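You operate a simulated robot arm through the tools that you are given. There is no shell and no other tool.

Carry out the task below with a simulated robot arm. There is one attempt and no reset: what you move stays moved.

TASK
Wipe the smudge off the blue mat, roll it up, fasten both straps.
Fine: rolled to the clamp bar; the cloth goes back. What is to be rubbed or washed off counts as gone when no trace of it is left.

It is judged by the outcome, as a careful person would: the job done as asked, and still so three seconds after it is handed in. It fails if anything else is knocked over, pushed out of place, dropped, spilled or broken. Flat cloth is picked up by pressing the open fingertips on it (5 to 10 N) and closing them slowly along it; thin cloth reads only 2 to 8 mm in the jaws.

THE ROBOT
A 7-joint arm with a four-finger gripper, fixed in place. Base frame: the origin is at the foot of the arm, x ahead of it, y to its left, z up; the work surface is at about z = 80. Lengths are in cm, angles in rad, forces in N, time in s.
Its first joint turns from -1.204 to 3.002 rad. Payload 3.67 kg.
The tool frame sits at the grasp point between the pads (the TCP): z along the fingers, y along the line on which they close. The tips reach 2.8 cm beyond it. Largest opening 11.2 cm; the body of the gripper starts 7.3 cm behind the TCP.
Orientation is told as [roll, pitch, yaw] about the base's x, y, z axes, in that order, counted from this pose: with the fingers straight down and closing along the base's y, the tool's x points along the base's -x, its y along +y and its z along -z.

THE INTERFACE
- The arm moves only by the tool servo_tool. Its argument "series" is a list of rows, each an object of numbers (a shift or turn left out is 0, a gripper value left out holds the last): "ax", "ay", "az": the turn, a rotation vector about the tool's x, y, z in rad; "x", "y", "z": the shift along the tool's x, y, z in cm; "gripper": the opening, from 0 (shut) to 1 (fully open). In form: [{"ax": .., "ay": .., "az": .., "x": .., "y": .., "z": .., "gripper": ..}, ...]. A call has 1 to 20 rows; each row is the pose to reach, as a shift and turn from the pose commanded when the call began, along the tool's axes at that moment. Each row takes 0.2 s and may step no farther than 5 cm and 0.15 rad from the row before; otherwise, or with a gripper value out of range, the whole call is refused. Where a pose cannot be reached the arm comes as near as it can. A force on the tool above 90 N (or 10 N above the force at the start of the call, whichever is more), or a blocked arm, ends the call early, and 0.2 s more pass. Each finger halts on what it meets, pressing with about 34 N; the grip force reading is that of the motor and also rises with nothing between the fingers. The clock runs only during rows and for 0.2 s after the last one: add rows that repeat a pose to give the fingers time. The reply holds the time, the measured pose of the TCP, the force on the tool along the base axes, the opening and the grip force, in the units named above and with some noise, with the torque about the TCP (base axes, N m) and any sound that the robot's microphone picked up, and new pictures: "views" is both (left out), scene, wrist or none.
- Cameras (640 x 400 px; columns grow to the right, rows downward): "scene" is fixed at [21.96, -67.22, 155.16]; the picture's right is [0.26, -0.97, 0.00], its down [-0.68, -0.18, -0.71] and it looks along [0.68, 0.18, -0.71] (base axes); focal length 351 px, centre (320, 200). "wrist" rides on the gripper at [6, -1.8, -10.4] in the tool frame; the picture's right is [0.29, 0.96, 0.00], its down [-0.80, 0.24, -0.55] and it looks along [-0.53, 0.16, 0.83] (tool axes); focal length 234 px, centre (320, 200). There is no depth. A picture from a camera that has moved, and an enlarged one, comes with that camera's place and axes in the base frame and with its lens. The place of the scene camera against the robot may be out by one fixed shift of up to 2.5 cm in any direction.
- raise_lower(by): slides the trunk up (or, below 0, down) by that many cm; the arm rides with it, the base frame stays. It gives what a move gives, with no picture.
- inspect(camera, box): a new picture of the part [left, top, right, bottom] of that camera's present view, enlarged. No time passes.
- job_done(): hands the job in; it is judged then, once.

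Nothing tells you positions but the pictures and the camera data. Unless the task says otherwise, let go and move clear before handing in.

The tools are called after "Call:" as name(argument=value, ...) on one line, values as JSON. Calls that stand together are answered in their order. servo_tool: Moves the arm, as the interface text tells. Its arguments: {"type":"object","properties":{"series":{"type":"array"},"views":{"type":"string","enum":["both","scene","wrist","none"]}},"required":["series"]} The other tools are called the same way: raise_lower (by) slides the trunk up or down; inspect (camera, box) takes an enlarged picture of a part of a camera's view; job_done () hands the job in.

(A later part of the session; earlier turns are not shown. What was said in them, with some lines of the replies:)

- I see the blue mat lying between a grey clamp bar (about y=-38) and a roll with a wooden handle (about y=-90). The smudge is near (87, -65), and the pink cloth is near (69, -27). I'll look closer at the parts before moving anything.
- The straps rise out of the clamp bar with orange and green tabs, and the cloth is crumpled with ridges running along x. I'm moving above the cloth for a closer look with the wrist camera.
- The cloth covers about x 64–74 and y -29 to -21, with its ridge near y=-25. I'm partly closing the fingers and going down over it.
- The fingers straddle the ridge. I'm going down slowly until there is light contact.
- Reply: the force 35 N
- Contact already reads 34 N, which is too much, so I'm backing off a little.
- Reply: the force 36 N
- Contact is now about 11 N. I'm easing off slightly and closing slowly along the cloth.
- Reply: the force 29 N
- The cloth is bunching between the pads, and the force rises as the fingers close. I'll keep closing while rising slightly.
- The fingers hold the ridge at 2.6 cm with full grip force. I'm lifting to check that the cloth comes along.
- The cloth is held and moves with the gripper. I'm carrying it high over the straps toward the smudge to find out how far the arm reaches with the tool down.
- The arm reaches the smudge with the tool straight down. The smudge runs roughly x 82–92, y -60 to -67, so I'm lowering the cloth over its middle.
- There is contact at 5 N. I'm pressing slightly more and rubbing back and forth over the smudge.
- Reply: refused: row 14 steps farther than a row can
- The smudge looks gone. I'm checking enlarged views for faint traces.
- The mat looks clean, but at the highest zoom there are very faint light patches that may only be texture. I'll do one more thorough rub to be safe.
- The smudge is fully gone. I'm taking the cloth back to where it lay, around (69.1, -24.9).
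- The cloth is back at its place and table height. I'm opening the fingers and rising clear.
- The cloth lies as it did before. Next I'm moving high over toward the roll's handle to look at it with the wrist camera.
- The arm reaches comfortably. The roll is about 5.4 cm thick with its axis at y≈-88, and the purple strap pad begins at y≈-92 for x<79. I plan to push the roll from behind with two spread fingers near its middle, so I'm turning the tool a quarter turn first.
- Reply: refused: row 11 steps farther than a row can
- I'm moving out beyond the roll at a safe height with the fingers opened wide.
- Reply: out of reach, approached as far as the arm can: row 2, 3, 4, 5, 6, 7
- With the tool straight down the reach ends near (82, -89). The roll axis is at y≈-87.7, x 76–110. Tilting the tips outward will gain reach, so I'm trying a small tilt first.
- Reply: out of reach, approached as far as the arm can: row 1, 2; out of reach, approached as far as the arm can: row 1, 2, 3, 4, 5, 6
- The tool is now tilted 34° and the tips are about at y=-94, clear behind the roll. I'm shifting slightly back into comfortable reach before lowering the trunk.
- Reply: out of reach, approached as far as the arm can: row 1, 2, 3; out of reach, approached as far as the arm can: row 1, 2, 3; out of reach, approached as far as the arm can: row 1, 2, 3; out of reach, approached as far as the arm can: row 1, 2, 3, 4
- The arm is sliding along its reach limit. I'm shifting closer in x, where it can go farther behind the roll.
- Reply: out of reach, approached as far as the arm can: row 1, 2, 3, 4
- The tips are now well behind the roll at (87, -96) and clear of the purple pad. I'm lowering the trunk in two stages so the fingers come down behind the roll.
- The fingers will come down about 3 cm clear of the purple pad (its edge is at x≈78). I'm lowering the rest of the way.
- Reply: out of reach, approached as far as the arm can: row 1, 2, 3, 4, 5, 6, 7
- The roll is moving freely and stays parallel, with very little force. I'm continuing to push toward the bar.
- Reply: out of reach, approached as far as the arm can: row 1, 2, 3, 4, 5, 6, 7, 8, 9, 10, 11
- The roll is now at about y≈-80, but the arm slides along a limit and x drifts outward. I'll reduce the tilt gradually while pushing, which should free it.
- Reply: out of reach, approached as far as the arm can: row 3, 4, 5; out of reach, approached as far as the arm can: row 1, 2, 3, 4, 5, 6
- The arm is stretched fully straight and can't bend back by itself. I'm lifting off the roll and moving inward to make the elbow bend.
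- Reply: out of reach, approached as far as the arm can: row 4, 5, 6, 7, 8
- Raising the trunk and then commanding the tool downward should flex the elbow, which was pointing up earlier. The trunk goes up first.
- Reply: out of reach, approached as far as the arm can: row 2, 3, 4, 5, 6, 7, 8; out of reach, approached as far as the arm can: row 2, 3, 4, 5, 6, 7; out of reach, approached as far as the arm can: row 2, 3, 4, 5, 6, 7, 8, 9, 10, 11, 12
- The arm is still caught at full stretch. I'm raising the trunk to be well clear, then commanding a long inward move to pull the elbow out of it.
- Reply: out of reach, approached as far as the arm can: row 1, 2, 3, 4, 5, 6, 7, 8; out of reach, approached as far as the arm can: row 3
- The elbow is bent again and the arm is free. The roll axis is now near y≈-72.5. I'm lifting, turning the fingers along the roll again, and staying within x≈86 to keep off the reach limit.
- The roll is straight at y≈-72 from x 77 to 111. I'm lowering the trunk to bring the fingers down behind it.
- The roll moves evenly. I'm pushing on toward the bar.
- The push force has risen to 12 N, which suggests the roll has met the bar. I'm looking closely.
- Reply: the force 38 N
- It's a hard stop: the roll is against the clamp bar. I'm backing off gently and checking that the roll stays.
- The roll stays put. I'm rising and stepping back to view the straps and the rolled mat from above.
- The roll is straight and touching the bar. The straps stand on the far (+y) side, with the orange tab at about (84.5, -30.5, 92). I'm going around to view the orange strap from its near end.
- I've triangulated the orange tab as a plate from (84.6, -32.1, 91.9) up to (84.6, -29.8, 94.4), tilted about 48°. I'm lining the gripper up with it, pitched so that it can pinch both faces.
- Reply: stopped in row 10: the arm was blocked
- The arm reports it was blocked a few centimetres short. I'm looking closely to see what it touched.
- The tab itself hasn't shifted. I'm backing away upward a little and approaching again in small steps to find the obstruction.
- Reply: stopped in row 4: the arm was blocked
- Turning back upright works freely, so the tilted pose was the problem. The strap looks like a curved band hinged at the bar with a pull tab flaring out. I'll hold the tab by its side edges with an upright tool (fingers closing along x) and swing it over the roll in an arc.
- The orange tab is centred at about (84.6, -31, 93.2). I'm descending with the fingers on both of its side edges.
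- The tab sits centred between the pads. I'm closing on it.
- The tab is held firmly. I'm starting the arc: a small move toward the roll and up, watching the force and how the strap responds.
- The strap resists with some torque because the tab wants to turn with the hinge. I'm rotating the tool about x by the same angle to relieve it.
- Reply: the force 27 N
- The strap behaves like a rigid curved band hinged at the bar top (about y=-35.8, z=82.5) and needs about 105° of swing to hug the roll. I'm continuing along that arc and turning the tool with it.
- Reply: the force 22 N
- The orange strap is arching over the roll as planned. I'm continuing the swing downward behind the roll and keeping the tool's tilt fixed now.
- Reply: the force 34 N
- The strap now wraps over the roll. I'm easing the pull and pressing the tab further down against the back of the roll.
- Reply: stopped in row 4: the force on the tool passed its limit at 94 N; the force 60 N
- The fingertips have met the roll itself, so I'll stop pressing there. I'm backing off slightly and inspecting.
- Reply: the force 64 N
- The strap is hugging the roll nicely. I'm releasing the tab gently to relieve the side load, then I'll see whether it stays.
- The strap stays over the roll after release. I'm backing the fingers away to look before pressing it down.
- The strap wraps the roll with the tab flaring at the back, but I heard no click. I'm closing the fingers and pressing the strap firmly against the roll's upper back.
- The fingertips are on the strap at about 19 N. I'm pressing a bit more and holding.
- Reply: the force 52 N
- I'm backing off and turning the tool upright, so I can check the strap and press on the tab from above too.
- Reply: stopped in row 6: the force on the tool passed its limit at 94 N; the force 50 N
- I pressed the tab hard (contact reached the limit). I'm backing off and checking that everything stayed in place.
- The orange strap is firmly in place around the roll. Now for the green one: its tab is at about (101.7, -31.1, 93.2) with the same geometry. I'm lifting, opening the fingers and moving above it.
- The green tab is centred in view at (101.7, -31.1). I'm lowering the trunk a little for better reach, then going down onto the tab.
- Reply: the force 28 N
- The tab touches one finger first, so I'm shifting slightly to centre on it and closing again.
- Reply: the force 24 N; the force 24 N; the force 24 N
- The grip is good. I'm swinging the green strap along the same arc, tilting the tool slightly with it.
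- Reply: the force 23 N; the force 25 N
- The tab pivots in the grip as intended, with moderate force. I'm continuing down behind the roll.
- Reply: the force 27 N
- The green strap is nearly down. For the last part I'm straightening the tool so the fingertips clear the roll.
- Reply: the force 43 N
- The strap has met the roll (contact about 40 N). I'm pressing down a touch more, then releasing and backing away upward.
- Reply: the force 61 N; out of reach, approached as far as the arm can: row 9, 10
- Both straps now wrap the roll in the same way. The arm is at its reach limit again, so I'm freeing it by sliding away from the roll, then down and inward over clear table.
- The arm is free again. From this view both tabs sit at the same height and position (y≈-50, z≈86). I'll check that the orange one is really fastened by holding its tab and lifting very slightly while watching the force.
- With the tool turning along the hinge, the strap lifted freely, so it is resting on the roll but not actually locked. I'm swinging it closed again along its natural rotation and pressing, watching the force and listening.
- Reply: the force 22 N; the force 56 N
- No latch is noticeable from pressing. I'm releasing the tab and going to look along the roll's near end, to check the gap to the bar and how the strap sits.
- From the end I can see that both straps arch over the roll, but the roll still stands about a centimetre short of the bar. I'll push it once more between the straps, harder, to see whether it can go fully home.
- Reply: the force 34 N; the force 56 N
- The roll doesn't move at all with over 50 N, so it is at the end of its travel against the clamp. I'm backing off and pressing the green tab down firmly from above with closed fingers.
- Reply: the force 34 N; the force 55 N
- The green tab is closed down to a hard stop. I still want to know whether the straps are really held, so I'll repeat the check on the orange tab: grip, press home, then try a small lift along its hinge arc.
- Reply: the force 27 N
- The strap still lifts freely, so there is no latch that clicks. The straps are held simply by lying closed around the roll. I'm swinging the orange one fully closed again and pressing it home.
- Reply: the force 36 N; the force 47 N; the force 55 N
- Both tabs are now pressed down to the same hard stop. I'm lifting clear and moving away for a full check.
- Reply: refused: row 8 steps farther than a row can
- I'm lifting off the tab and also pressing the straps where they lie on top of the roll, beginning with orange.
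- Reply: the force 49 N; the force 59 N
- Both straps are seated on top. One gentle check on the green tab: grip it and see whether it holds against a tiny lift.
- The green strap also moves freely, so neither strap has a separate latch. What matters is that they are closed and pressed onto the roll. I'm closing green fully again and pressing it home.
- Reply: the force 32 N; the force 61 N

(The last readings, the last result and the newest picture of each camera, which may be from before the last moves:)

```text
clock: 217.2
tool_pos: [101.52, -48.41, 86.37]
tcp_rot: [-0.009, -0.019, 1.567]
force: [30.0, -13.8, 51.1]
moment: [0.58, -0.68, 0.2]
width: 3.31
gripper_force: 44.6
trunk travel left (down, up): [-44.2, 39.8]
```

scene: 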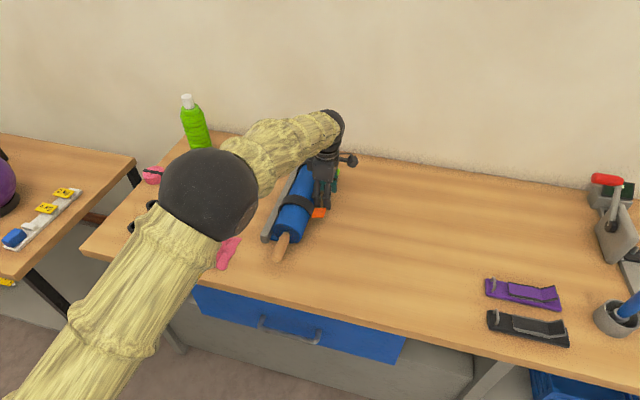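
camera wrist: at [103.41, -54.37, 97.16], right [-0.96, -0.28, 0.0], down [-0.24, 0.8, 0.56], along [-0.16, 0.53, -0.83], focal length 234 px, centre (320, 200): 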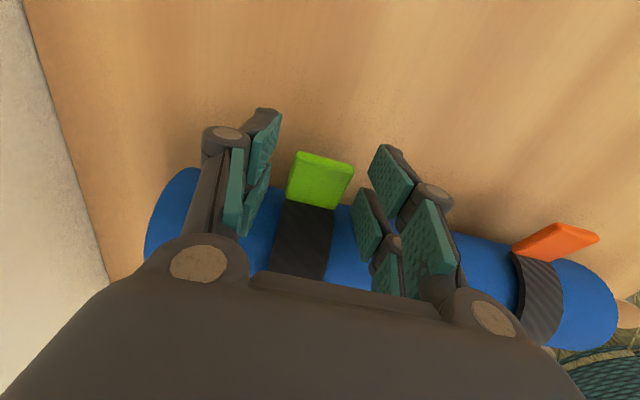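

Call:
servo_tool(series=[{"gripper": 0.33}, {"gripper": 0.4}, {"gripper": 0.5}, {"gripper": 0.5}, {"z": -2}, {"z": -5}, {"z": -8}, {"z": -9, "gripper": 0.2}, {"z": -9, "gripper": 0.0}, {"z": -9, "gripper": 0.0}], views="none")

Call:
servo_tool(series=[{"z": 2, "x": 0.3}, {"z": 4, "x": 0.3}, {"z": 5.5, "x": 0.3}, {"z": 6.3, "x": 0.3}, {"z": 6.8, "x": 0.3}, {"z": 7.1, "x": 0.3}, {"z": 7.4, "x": 0.3}, {"z": 7.4, "x": 0.3}], views="none")

```text
clock: 219.4
tool_pos: [101.56, -48.55, 94.26]
tcp_rot: [0.003, -0.021, 1.566]
force: [-0.6, 0.2, 0.1]
moment: [-0.04, 0.0, 0.02]
width: 0.01
gripper_force: 34.1
trunk travel left (down, up): [-44.2, 39.8]
```

```text
clock: 221.2
tool_pos: [101.59, -49.07, 88.17]
tcp_rot: [-0.013, -0.018, 1.564]
force: [31.2, -24.4, 58.9]
moment: [-1.02, -0.76, 0.22]
width: 0.61
gripper_force: 34.9
trunk travel left (down, up): [-44.2, 39.8]
```

Green is pressed firmly home too. I'm lifting off and moving behind the roll for a low look at both tabs.

Call:
servo_tool(series=[{"z": -1}, {"z": -3}, {"z": -6}, {"z": -8, "x": 2, "y": 2}, {"z": -8, "x": 4, "y": 5}, {"z": -8, "x": 6, "y": 8, "ay": -0.1}, {"z": -8, "x": 8, "y": 11, "ay": -0.2}, {"z": -8, "x": 10, "y": 14, "ay": -0.3}, {"z": -7, "x": 11, "y": 16, "ay": -0.42}, {"z": -6, "x": 11, "y": 16, "ay": -0.54}, {"z": -5, "x": 11, "y": 16, "ay": -0.66}, {"z": -4, "x": 11, "y": 16, "ay": -0.78}, {"z": -3, "x": 11, "y": 16, "ay": -0.88}, {"z": -3, "x": 11, "y": 16, "ay": -0.88}], views="both")

Call:
inspect(camera="wrist", box=[60, 40, 460, 240])

Call:
inspect(camera="scene", box=[240, 130, 360, 270])

```text
clock: 224.2
tool_pos: [85.56, -59.84, 89.87]
tcp_rot: [0.001, -0.902, 1.565]
force: [0.0, 0.4, 0.5]
moment: [-0.02, 0.0, 0.01]
width: 0.0
gripper_force: 35.9
trunk travel left (down, up): [-44.2, 39.8]
camera wrist: at [87.38, -71.67, 91.77], right [-0.96, -0.17, -0.22], down [-0.24, 0.06, 0.97], along [-0.16, 0.98, -0.1], focal length 234 px, centre (320, 200)
```

scene: 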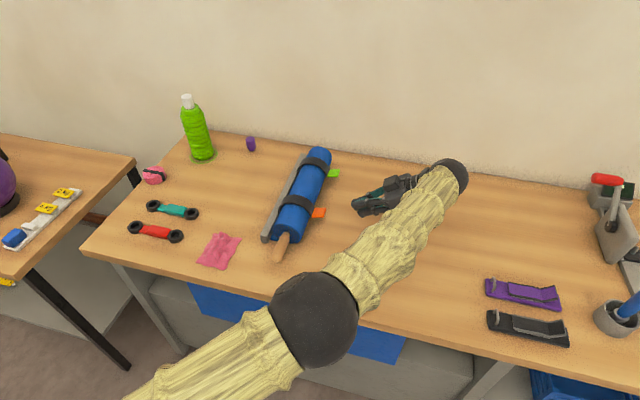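
wrist: 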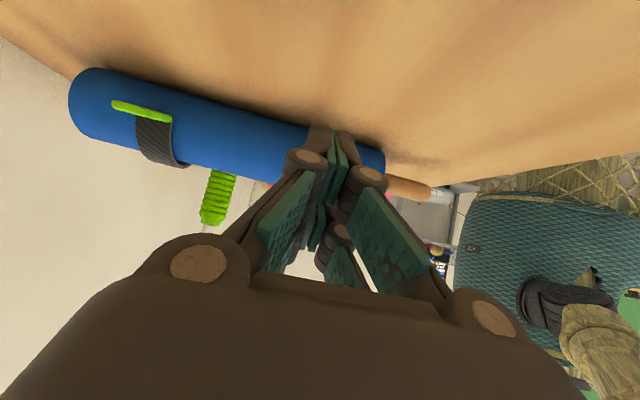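

```text
1.60 times, centred on (260, 140) of wrist
camera zoom: at [87.38, -71.67, 91.77], right [-0.96, -0.17, -0.22], down [-0.24, 0.06, 0.97], along [-0.16, 0.98, -0.1], focal length 375 px, centre (416, 296)
```

zoom: 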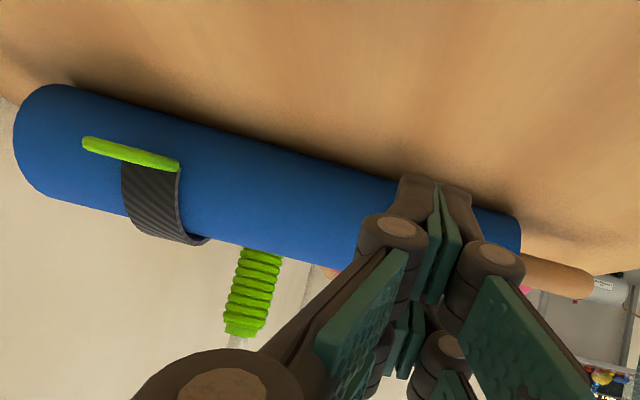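

```text
2.86 times, centred on (300, 200) of scene
camera zoom: at [21.96, -67.22, 155.16], right [0.26, -0.97, 0.0], down [-0.68, -0.18, -0.71], along [0.68, 0.18, -0.71], focal length 1002 px, centre (377, 200)
```

zoom: 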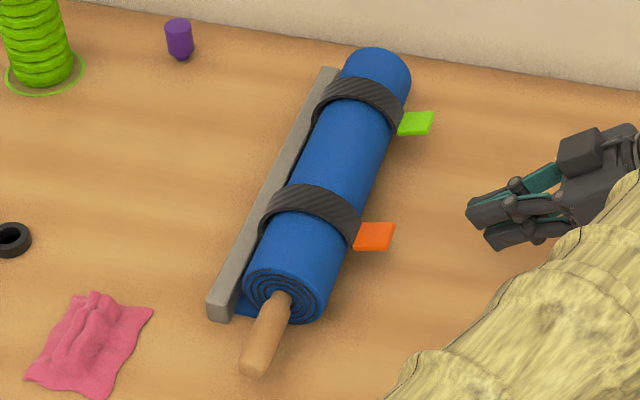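

The roll, bar, bottle, cloth and other items look undisturbed. I'm shifting sideways so I can compare both tabs edge-on from the same camera height.

Call:
servo_tool(series=[{"y": 3}, {"y": 6}, {"y": 9}, {"y": 12}, {"y": 12}], views="wrist")

Call:
inspect(camera="wrist", box=[20, 40, 340, 240])

```text
clock: 225.4
tool_pos: [73.49, -60.08, 89.69]
tcp_rot: [0.002, -0.904, 1.563]
force: [0.4, -0.4, 0.5]
moment: [-0.02, 0.0, 0.02]
width: 0.01
gripper_force: 35.6
trunk travel left (down, up): [-44.2, 39.8]
camera wrist: at [75.28, -71.93, 91.54], right [-0.96, -0.17, -0.23], down [-0.24, 0.06, 0.97], along [-0.15, 0.98, -0.1], focal length 234 px, centre (320, 200)
```

wrist: 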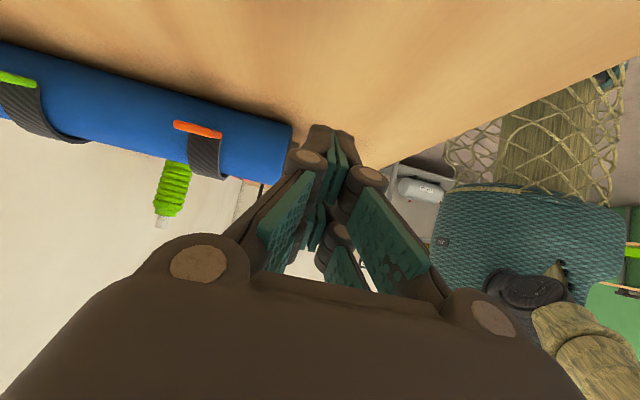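

```text
2.00 times, centred on (180, 140) of wrist
camera zoom: at [75.28, -71.93, 91.54], right [-0.96, -0.17, -0.23], down [-0.24, 0.06, 0.97], along [-0.15, 0.98, -0.1], focal length 468 px, centre (600, 320)
```

zoom: 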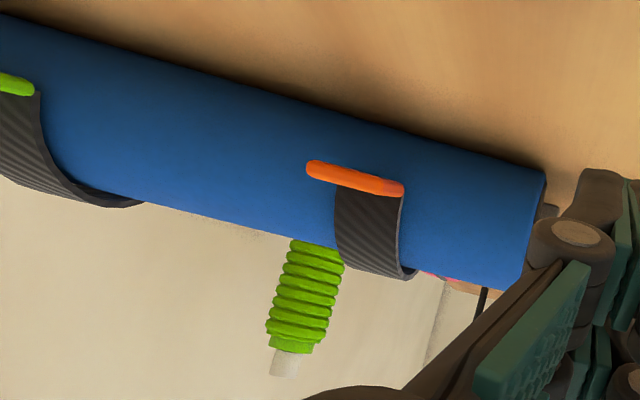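

Both tabs are closed at the same angle, flat around the roll. I'm bringing the arm upright and up clear of everything.

Call:
servo_tool(series=[{"x": -2.4, "z": -1.9}, {"x": -4.7, "z": -3.7, "ay": 0.12}, {"x": -7, "z": -5.6, "ay": 0.25}, {"x": -9.4, "z": -7.4, "ay": 0.38}, {"x": -11.8, "z": -9.3, "ay": 0.51}, {"x": -14, "z": -11.2, "ay": 0.64}, {"x": -15.7, "z": -12.4, "ay": 0.77}, {"x": -15.7, "z": -12.4, "ay": 0.9}, {"x": -15.7, "z": -12.4, "ay": 0.9}], views="both")

Call:
inspect(camera="scene", box=[120, 90, 360, 280])

```text
clock: 227.4
tool_pos: [73.59, -59.85, 109.79]
tcp_rot: [0.002, 0.001, 1.565]
force: [-0.1, -0.6, -0.7]
moment: [0.01, 0.01, 0.0]
width: 0.0
gripper_force: 35.7
trunk travel left (down, up): [-44.2, 39.8]
camera wrist: at [75.44, -65.77, 120.38], right [-0.96, -0.28, 0.0], down [-0.24, 0.8, 0.56], along [-0.16, 0.53, -0.83], focal length 234 px, centre (320, 200)
```

scene: 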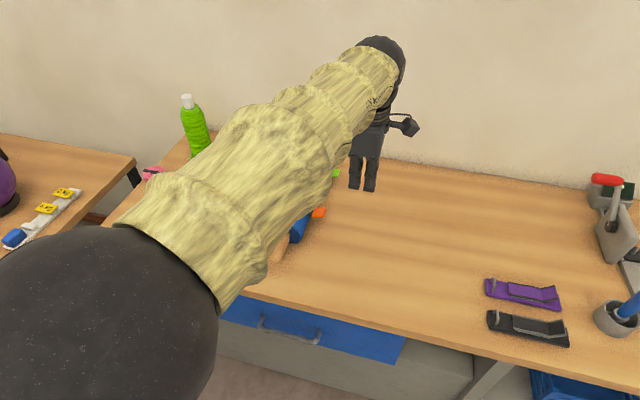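
wrist: 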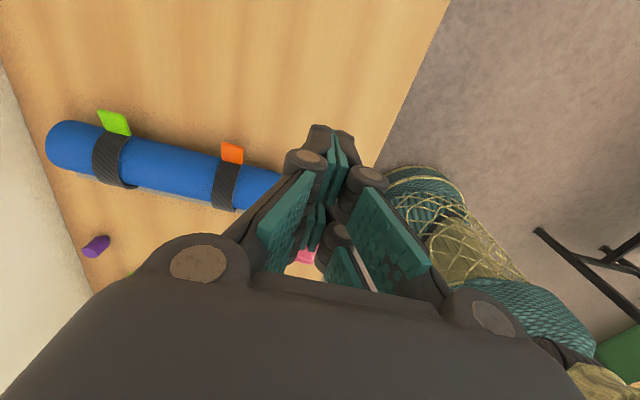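

```text
2.11 times, centred on (240, 185) of scene
camera zoom: at [21.96, -67.22, 155.16], right [0.26, -0.97, 0.0], down [-0.68, -0.18, -0.71], along [0.68, 0.18, -0.71], focal length 738 px, centre (488, 232)
```

zoom: 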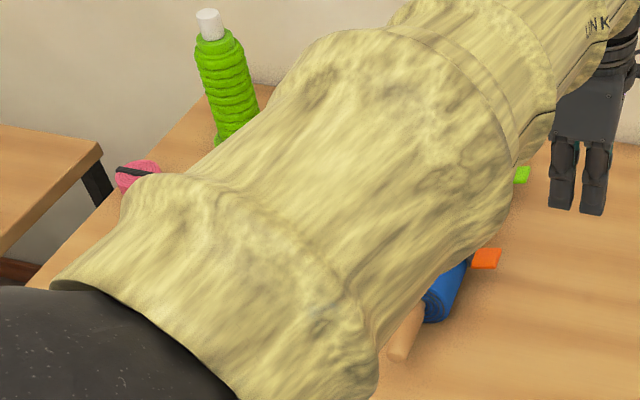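

The smudge is gone and the cloth is back in its place. The mat is rolled up against the clamp, and both straps are closed around it and have stayed put. The arm is clear, so I'm handing the job in.

Call:
job_done()

```text
The job is handed in.
```

I've handed the job in. The smudge is gone, the mat is rolled up and both straps are closed over it. The straps don't lock, though, so I'm not sure they count as fastened.

- **Smudge:** I wiped it in two passes, and no trace showed at the highest zoom.
- **Cloth:** it went back to where it was picked up, lying in the same position.
- **Mat:** it is rolled up to a hard stop at the clamp bar and didn't move when pushed with about 50 N. By my estimate the roll stands about 1 cm off the bar itself, probably because the strap hinges are in between.
- **Straps:** both wrap over the roll and are pressed down to a firm stop at the same angle. I heard no click, and when I gripped each tab and lifted it slightly, it moved freely. I pressed them closed again afterwards and they stayed put.

Nothing else on the table looked moved when I last had a clear view, just before the arm went up.
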